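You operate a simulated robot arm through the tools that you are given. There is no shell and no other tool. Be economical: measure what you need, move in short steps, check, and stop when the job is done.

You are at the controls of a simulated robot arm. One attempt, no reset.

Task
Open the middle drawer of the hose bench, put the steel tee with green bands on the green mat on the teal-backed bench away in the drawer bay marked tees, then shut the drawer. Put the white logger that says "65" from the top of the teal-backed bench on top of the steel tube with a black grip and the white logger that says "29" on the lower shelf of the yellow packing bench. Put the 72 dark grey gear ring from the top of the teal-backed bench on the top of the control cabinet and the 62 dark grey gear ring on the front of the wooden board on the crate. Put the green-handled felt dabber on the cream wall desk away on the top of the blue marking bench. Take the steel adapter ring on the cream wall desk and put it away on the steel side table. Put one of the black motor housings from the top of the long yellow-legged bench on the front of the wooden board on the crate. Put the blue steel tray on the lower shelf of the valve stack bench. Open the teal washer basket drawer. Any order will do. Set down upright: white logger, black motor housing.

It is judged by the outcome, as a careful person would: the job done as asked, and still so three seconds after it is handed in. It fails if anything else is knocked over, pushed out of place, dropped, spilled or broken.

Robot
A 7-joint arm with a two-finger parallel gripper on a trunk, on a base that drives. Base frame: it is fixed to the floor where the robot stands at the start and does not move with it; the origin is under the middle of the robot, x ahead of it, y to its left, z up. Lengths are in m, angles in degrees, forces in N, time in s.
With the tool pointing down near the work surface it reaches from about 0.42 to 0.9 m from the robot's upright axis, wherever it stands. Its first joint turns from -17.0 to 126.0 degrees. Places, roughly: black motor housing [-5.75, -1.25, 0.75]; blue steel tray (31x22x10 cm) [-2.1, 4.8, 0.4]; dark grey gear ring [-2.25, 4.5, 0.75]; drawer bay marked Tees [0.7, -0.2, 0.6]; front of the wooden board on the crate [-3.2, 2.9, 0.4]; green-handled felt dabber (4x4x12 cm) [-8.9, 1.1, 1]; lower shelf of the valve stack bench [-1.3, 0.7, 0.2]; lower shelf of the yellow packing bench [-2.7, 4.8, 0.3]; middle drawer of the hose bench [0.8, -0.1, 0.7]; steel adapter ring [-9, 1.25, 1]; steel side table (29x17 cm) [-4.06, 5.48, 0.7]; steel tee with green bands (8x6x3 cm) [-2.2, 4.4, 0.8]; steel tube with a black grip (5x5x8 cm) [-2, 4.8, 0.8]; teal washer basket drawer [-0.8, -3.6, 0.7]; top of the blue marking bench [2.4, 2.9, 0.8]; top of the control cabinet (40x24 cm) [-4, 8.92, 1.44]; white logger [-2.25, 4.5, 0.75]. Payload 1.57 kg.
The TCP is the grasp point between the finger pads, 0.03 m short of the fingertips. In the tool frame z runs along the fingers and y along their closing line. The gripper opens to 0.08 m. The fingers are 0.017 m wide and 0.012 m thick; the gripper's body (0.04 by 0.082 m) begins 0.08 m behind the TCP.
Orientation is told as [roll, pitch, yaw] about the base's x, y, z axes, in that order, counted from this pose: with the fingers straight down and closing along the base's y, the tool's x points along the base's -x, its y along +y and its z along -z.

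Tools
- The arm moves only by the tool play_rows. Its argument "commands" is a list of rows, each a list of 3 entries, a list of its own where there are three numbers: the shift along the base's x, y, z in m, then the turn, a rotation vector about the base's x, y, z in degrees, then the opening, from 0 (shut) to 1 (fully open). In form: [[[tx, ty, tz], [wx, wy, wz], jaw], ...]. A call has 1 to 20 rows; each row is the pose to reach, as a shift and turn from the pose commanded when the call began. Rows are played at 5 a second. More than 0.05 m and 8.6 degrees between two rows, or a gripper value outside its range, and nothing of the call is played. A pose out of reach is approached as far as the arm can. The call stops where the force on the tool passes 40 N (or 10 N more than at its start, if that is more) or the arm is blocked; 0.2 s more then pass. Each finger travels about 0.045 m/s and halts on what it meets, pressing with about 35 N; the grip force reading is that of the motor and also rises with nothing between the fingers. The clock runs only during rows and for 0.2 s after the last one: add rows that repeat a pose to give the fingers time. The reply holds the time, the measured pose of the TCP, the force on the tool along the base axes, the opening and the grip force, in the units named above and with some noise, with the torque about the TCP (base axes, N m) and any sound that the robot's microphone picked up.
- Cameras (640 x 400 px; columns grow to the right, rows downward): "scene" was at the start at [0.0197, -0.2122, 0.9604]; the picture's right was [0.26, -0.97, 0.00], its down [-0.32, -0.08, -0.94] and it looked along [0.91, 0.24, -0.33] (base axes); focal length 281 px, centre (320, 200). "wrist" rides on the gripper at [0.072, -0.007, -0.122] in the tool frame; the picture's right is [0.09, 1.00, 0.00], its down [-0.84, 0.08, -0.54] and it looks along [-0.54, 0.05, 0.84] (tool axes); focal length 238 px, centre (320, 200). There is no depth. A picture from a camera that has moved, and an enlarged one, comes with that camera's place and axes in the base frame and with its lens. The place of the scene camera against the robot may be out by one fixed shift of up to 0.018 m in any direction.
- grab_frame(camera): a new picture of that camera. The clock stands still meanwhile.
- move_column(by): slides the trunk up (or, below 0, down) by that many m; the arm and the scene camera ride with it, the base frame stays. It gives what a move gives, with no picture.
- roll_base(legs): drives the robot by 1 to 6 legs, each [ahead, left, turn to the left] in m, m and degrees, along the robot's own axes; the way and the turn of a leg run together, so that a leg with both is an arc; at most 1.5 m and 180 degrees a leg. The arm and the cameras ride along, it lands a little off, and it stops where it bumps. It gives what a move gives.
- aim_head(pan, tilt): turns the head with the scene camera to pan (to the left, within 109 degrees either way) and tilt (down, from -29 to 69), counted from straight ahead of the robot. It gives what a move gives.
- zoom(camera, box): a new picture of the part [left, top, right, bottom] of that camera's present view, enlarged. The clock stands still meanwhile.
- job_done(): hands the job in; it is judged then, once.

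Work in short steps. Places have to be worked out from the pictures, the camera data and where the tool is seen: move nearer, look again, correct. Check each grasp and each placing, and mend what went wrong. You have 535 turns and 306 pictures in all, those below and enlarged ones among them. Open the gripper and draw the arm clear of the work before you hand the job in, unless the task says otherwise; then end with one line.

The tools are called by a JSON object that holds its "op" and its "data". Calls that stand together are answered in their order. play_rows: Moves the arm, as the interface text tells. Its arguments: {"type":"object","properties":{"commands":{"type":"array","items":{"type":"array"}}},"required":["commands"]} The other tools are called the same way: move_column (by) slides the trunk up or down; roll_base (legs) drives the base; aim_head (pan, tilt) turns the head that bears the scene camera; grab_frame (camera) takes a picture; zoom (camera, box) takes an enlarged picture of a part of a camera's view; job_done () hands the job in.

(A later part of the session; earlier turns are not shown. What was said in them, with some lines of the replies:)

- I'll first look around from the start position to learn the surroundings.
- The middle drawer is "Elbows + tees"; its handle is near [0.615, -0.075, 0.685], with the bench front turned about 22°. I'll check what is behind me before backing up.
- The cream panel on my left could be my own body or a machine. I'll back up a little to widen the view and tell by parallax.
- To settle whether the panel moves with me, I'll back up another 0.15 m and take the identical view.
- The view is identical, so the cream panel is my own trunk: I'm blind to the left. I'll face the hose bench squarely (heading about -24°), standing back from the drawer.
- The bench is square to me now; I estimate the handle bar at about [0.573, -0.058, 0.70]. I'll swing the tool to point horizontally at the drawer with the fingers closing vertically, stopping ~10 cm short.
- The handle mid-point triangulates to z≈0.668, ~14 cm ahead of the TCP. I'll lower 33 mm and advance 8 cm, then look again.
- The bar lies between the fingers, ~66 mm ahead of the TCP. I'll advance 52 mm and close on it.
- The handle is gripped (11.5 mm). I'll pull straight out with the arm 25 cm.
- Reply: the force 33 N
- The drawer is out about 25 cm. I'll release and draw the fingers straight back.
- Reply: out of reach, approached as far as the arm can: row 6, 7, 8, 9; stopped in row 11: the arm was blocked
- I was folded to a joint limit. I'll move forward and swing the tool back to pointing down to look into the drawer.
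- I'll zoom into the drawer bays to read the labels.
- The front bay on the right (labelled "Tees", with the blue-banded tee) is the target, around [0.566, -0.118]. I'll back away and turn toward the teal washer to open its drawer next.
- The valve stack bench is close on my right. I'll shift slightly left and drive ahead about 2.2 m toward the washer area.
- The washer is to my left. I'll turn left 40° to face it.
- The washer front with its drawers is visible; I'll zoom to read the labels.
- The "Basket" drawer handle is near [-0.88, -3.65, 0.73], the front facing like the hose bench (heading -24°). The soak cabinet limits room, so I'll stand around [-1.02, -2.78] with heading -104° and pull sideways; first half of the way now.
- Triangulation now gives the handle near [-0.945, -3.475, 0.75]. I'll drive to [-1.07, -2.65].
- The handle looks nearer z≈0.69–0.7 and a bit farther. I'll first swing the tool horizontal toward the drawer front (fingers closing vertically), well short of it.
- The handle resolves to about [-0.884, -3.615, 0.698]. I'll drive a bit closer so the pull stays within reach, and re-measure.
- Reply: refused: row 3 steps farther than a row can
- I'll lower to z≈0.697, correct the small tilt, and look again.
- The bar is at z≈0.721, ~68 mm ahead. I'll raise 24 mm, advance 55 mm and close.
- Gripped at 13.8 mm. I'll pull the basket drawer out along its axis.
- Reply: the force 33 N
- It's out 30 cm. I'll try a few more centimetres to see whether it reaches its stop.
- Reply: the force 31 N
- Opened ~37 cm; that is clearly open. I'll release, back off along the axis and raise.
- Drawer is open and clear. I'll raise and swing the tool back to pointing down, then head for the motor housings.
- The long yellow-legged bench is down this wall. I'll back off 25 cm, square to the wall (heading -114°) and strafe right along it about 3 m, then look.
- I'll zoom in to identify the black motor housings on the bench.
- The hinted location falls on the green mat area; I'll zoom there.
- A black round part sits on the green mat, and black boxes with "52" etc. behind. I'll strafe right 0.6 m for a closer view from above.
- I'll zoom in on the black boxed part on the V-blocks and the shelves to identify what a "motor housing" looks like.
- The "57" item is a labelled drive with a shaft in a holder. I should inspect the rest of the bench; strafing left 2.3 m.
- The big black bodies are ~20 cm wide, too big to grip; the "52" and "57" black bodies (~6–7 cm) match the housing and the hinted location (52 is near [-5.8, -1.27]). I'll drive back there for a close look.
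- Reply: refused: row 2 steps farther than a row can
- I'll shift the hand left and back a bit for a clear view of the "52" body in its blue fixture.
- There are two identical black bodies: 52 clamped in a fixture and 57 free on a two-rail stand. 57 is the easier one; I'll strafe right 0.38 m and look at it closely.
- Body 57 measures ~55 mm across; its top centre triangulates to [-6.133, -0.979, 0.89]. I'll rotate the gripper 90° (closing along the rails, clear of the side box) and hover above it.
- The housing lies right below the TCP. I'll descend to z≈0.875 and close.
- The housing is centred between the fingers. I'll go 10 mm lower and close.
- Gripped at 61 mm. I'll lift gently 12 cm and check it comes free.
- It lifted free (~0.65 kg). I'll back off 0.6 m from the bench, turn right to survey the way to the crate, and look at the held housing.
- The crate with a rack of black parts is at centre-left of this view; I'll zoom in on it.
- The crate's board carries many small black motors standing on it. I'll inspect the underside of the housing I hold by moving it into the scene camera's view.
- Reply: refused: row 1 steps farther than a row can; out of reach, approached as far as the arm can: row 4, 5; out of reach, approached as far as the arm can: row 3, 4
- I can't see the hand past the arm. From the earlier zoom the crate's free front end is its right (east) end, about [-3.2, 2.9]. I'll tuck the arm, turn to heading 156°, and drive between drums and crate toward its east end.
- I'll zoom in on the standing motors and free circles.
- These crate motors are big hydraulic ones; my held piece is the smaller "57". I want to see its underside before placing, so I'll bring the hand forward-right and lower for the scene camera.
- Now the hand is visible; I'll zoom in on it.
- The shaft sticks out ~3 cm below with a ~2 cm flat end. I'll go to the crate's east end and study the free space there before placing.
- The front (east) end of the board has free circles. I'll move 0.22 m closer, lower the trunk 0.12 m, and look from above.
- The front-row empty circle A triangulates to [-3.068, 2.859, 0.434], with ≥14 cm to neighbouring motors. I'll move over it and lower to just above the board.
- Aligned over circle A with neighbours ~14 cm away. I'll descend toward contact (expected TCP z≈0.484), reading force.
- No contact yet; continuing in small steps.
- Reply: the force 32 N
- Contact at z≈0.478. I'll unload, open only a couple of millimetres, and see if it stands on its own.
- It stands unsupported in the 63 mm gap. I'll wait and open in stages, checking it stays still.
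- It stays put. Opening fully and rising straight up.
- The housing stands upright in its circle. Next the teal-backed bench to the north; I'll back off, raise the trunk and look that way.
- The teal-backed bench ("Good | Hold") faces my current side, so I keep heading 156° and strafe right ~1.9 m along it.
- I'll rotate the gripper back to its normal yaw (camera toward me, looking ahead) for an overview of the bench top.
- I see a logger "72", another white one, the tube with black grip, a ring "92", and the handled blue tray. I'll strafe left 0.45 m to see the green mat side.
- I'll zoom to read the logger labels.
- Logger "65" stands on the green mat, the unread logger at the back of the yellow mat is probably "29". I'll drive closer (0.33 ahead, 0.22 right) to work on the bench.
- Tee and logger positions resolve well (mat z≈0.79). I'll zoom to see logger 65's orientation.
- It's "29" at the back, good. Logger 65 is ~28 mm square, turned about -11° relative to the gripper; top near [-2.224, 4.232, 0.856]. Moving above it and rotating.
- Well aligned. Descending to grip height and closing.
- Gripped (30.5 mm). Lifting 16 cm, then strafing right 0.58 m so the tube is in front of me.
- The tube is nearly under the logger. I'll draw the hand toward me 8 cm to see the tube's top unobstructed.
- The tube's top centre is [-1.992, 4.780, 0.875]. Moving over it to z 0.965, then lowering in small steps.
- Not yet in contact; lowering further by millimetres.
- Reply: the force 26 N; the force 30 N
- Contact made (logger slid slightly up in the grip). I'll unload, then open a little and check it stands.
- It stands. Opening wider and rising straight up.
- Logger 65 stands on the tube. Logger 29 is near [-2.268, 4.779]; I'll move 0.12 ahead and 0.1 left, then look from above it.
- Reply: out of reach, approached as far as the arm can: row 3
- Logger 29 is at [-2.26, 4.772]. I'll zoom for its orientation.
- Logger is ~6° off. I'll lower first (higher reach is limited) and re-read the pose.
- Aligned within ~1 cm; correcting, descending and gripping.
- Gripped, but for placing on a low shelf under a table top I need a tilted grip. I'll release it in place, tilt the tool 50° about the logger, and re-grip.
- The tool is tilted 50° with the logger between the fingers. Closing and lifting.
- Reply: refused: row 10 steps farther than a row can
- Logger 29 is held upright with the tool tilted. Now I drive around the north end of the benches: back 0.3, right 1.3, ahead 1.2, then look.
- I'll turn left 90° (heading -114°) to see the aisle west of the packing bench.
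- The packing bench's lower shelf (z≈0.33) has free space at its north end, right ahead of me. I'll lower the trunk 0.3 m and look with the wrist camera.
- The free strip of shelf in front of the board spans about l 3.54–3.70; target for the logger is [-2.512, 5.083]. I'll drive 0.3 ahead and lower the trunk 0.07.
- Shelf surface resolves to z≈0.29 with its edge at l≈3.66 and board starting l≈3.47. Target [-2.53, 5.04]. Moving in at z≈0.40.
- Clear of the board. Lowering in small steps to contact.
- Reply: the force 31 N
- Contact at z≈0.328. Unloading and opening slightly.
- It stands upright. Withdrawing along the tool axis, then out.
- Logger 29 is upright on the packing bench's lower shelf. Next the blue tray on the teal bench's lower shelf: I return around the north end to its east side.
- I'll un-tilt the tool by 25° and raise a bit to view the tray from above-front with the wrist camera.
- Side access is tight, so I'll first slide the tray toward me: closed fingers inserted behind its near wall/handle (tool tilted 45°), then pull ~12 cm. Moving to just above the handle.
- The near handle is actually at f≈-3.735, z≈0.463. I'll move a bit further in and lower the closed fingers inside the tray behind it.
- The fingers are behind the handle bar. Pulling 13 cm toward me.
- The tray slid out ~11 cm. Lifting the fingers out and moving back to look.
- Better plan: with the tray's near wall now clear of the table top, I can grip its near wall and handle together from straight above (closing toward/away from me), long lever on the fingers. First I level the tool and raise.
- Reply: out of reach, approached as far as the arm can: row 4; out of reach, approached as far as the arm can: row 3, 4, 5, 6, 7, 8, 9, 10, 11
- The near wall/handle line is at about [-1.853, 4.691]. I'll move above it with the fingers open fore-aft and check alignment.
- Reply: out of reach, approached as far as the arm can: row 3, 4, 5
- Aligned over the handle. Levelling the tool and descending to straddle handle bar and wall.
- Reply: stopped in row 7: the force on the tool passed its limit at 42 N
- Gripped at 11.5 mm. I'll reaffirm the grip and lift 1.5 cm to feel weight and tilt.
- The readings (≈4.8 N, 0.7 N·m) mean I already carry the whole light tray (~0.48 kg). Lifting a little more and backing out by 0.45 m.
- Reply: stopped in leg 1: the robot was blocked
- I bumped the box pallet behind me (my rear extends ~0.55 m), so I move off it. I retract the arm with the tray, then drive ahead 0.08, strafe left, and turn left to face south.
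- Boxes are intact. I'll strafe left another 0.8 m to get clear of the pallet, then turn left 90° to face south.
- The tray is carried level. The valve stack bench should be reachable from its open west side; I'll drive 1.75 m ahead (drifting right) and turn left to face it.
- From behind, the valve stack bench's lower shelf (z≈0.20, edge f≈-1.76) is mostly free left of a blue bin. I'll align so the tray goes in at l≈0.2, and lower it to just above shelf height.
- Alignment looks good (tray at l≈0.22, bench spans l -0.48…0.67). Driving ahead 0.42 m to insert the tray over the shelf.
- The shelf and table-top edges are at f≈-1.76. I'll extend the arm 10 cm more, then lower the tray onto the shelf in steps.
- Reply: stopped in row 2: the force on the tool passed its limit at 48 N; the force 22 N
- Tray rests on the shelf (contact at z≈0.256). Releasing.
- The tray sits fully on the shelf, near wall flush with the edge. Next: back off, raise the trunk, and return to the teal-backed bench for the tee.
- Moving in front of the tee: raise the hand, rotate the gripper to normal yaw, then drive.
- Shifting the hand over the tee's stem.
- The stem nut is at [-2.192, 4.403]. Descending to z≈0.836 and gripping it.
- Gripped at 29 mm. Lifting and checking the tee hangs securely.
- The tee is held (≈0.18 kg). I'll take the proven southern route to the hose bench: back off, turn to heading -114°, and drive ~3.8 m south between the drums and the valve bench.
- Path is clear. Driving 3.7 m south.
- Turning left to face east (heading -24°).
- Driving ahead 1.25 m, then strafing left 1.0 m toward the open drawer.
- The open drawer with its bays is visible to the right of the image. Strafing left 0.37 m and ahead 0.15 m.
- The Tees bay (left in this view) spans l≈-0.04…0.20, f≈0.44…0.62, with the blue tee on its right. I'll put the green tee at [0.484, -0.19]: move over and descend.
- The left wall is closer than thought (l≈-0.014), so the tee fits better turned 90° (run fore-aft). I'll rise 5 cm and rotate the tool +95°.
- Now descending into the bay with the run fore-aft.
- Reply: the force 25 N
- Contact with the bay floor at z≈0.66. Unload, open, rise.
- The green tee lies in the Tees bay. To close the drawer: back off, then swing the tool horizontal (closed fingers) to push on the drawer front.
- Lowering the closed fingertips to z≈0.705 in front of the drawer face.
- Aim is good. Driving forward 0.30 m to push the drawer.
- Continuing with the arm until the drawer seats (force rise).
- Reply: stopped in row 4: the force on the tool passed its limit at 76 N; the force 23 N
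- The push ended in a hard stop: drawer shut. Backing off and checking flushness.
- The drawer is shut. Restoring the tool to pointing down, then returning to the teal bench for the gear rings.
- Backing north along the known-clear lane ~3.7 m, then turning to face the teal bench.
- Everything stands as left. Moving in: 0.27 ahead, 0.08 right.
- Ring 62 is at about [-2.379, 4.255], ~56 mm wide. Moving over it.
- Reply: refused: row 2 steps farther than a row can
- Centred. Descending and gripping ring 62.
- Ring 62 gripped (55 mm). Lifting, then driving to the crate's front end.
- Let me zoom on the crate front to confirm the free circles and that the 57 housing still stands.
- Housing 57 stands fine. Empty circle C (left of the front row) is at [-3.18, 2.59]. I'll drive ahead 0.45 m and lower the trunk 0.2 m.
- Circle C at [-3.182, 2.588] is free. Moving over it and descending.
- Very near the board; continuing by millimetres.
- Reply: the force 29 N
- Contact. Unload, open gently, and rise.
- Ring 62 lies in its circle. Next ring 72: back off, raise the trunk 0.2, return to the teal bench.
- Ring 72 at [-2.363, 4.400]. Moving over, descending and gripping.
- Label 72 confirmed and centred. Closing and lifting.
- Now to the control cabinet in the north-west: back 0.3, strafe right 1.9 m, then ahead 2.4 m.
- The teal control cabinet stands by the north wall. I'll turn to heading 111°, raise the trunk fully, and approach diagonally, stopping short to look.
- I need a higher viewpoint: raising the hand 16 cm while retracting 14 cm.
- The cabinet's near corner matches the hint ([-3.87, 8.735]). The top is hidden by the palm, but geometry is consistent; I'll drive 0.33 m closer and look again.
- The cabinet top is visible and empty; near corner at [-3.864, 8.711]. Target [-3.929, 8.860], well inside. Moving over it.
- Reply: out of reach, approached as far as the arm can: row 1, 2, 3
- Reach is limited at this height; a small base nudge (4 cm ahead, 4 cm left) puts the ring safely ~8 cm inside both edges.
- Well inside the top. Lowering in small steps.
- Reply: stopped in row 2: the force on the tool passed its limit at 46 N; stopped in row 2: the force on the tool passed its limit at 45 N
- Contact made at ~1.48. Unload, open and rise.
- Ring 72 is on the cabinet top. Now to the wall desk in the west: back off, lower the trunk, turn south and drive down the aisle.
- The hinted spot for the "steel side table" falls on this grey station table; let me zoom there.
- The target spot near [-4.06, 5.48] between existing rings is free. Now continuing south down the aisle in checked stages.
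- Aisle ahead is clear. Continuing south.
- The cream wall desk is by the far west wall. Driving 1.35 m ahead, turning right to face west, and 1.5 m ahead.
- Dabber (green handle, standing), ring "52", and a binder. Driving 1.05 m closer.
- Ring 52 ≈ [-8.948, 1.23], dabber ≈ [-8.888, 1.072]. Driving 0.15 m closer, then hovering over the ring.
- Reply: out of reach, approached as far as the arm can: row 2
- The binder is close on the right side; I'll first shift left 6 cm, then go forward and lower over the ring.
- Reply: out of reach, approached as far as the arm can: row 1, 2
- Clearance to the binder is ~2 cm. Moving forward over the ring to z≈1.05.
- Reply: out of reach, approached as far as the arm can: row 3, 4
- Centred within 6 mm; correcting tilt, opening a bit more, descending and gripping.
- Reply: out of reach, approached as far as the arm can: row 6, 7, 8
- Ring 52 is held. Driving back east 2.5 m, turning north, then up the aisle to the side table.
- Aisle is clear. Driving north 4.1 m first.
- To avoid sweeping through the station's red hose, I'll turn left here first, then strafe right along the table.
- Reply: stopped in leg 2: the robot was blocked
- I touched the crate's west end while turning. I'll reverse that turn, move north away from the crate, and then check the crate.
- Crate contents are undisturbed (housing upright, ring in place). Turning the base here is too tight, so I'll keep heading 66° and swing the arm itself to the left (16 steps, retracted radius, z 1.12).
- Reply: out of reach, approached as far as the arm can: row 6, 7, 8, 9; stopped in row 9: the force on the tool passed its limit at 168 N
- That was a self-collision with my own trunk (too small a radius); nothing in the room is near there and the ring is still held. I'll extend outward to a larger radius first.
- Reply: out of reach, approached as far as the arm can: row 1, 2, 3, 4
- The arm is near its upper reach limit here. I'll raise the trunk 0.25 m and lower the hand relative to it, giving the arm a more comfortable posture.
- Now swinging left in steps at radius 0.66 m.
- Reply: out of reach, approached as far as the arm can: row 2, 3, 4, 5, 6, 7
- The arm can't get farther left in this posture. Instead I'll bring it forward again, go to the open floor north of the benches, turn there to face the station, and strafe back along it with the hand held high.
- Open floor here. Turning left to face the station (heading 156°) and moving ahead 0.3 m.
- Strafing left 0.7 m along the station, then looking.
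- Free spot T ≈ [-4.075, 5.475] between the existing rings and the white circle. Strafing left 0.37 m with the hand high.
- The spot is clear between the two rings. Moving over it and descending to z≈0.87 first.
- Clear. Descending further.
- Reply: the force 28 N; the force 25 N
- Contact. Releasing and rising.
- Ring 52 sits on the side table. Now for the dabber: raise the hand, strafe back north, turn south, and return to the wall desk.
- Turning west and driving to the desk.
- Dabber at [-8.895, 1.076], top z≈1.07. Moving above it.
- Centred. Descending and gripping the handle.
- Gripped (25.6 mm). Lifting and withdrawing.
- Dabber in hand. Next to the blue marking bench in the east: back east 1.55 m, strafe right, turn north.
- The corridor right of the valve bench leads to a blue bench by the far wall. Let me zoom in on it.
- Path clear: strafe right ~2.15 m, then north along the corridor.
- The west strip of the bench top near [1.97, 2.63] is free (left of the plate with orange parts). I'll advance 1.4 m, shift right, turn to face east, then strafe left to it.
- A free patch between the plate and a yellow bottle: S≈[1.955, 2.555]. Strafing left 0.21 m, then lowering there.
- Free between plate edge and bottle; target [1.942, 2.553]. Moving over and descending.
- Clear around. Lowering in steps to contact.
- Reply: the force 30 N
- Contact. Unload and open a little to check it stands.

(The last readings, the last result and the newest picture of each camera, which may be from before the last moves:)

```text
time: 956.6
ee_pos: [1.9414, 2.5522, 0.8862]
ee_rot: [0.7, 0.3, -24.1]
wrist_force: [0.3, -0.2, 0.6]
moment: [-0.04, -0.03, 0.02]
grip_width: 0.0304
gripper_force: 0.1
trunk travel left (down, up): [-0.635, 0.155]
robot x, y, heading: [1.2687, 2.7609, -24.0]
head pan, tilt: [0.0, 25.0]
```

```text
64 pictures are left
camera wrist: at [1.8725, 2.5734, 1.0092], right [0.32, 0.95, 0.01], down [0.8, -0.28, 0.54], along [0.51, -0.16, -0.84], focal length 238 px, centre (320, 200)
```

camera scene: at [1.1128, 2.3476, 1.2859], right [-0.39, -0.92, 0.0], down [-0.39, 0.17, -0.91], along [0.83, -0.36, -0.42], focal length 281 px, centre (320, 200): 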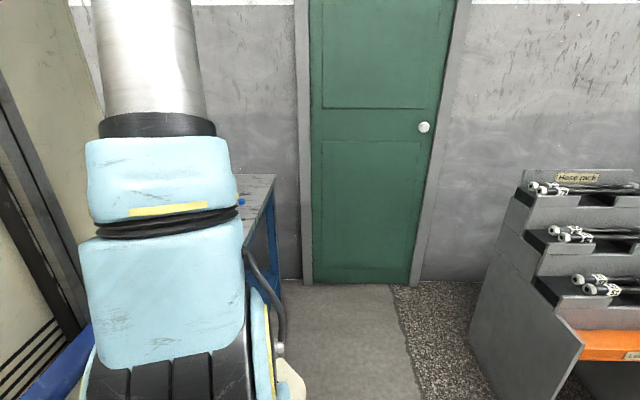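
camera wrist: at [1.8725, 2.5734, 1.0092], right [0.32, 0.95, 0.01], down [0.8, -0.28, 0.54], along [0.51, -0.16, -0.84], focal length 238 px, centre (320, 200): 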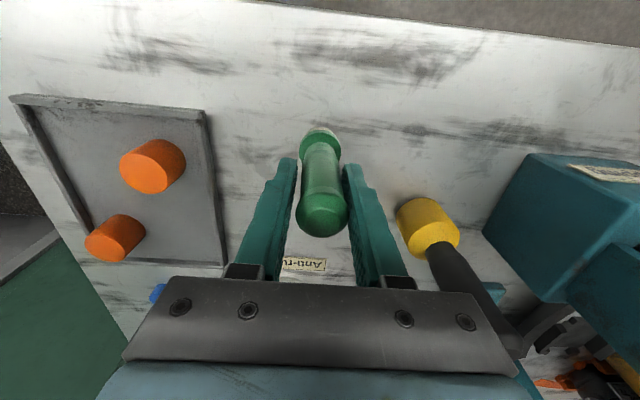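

It stands free. Opening and rising.

{"op": "play_rows", "data": {"commands": [[[0, 0, 0], [0, 0, 0], 0.6], [[0, 0, 0], [0, 0, 0], 0.65], [[0, 0, 0], [0, 0, 0], 0.65], [[0, 0, 0.03], [0, 0, 0], 0.65], [[0, 0, 0.07], [0, 0, 0], 0.65], [[0, 0, 0.11], [0, 0, 0], 0.65], [[0, 0, 0.15], [0, 0, 0], 0.65], [[-0.02, 0.01, 0.19], [0, 0, 0], 0.65], [[-0.04, 0.02, 0.23], [0, 0, 0], 0.65]]}}

{"op": "grab_frame", "data": {"camera": "wrist"}}

```text
time: 958.6
ee_pos: [1.9023, 2.5724, 1.116]
ee_rot: [0.8, 0.4, -24.2]
wrist_force: [-1.1, -0.7, -0.7]
moment: [0.0, 0.05, -0.02]
grip_width: 0.0519
gripper_force: 0.0
trunk travel left (down, up): [-0.635, 0.155]
robot x, y, heading: [1.2634, 2.7623, -23.8]
head pan, tilt: [0.0, 25.0]
```

```text
63 pictures are left
camera wrist: at [1.8329, 2.5936, 1.2383], right [0.32, 0.95, 0.01], down [0.8, -0.28, 0.54], along [0.51, -0.16, -0.84], focal length 238 px, centre (320, 200)
```

wrist: 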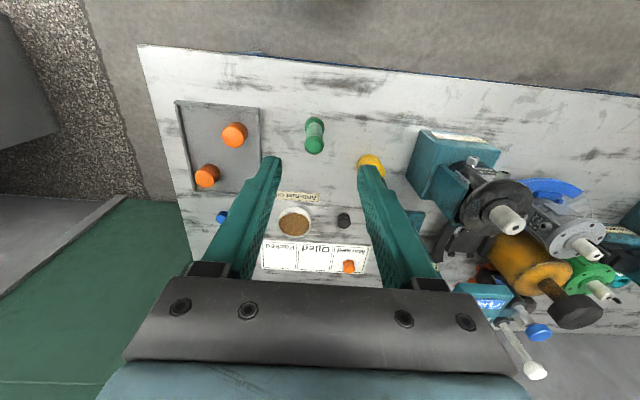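

The dabber stands on the marking bench; everything requested is done. I'll draw the arm back clear of the bench.

{"op": "play_rows", "data": {"commands": [[[-0.035, 0.016, 0.02], [0, 0, 0], 1], [[-0.07, 0.032, 0.03], [0, 0, 0], 1], [[-0.105, 0.047, 0.04], [0, 0, 0], 1]]}}

{"op": "roll_base", "data": {"legs": [[0, -0.4, 0]]}}

{"op": "grab_frame", "data": {"camera": "wrist"}}

```text
time: 959.4
ee_pos: [1.7969, 2.6202, 1.1548]
ee_rot: [0.7, 0.4, -24.2]
wrist_force: [0.2, -0.4, -0.5]
moment: [0.02, 0.03, -0.01]
grip_width: 0.0799
gripper_force: 0.0
trunk travel left (down, up): [-0.635, 0.155]
robot x, y, heading: [1.2652, 2.7608, -24.0]
head pan, tilt: [0.0, 25.0]
```

```text
time: 961.9
ee_pos: [1.6328, 2.2514, 1.1559]
ee_rot: [0.7, 0.3, -24.1]
wrist_force: [0.0, -0.1, -0.4]
moment: [0.03, 0.0, 0.0]
grip_width: 0.0798
gripper_force: 0.2
trunk travel left (down, up): [-0.635, 0.155]
robot x, y, heading: [1.1014, 2.3954, -24.1]
head pan, tilt: [0.0, 25.0]
```

```text
62 pictures are left
camera wrist: at [1.5644, 2.2726, 1.2784], right [0.32, 0.95, 0.01], down [0.79, -0.28, 0.54], along [0.51, -0.16, -0.84], focal length 238 px, centre (320, 200)
```

wrist: 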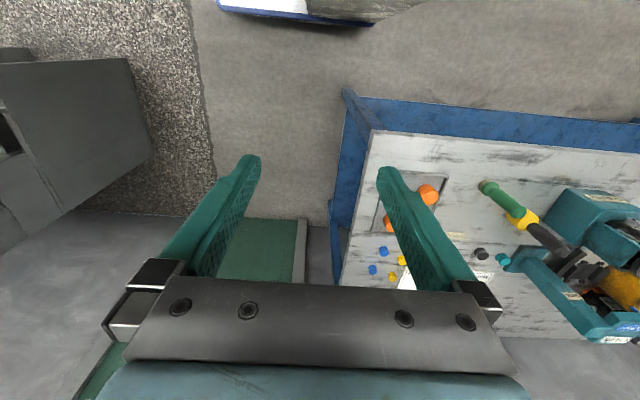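

The dabber stands, the gripper is open and the arm is clear; all the placings were checked as they were made. Handing in.

{"op": "job_done", "data": {}}

```text
The job is handed in.
```

All the items were placed as asked, the middle hose-bench drawer is shut and the washer basket drawer is open. Three doubts remain: I took the black body marked "57" as the motor housing, and it stands balanced on its shaft end on the crate board. The base also touched the box pallet and the crate once each; both looked undisturbed afterwards.
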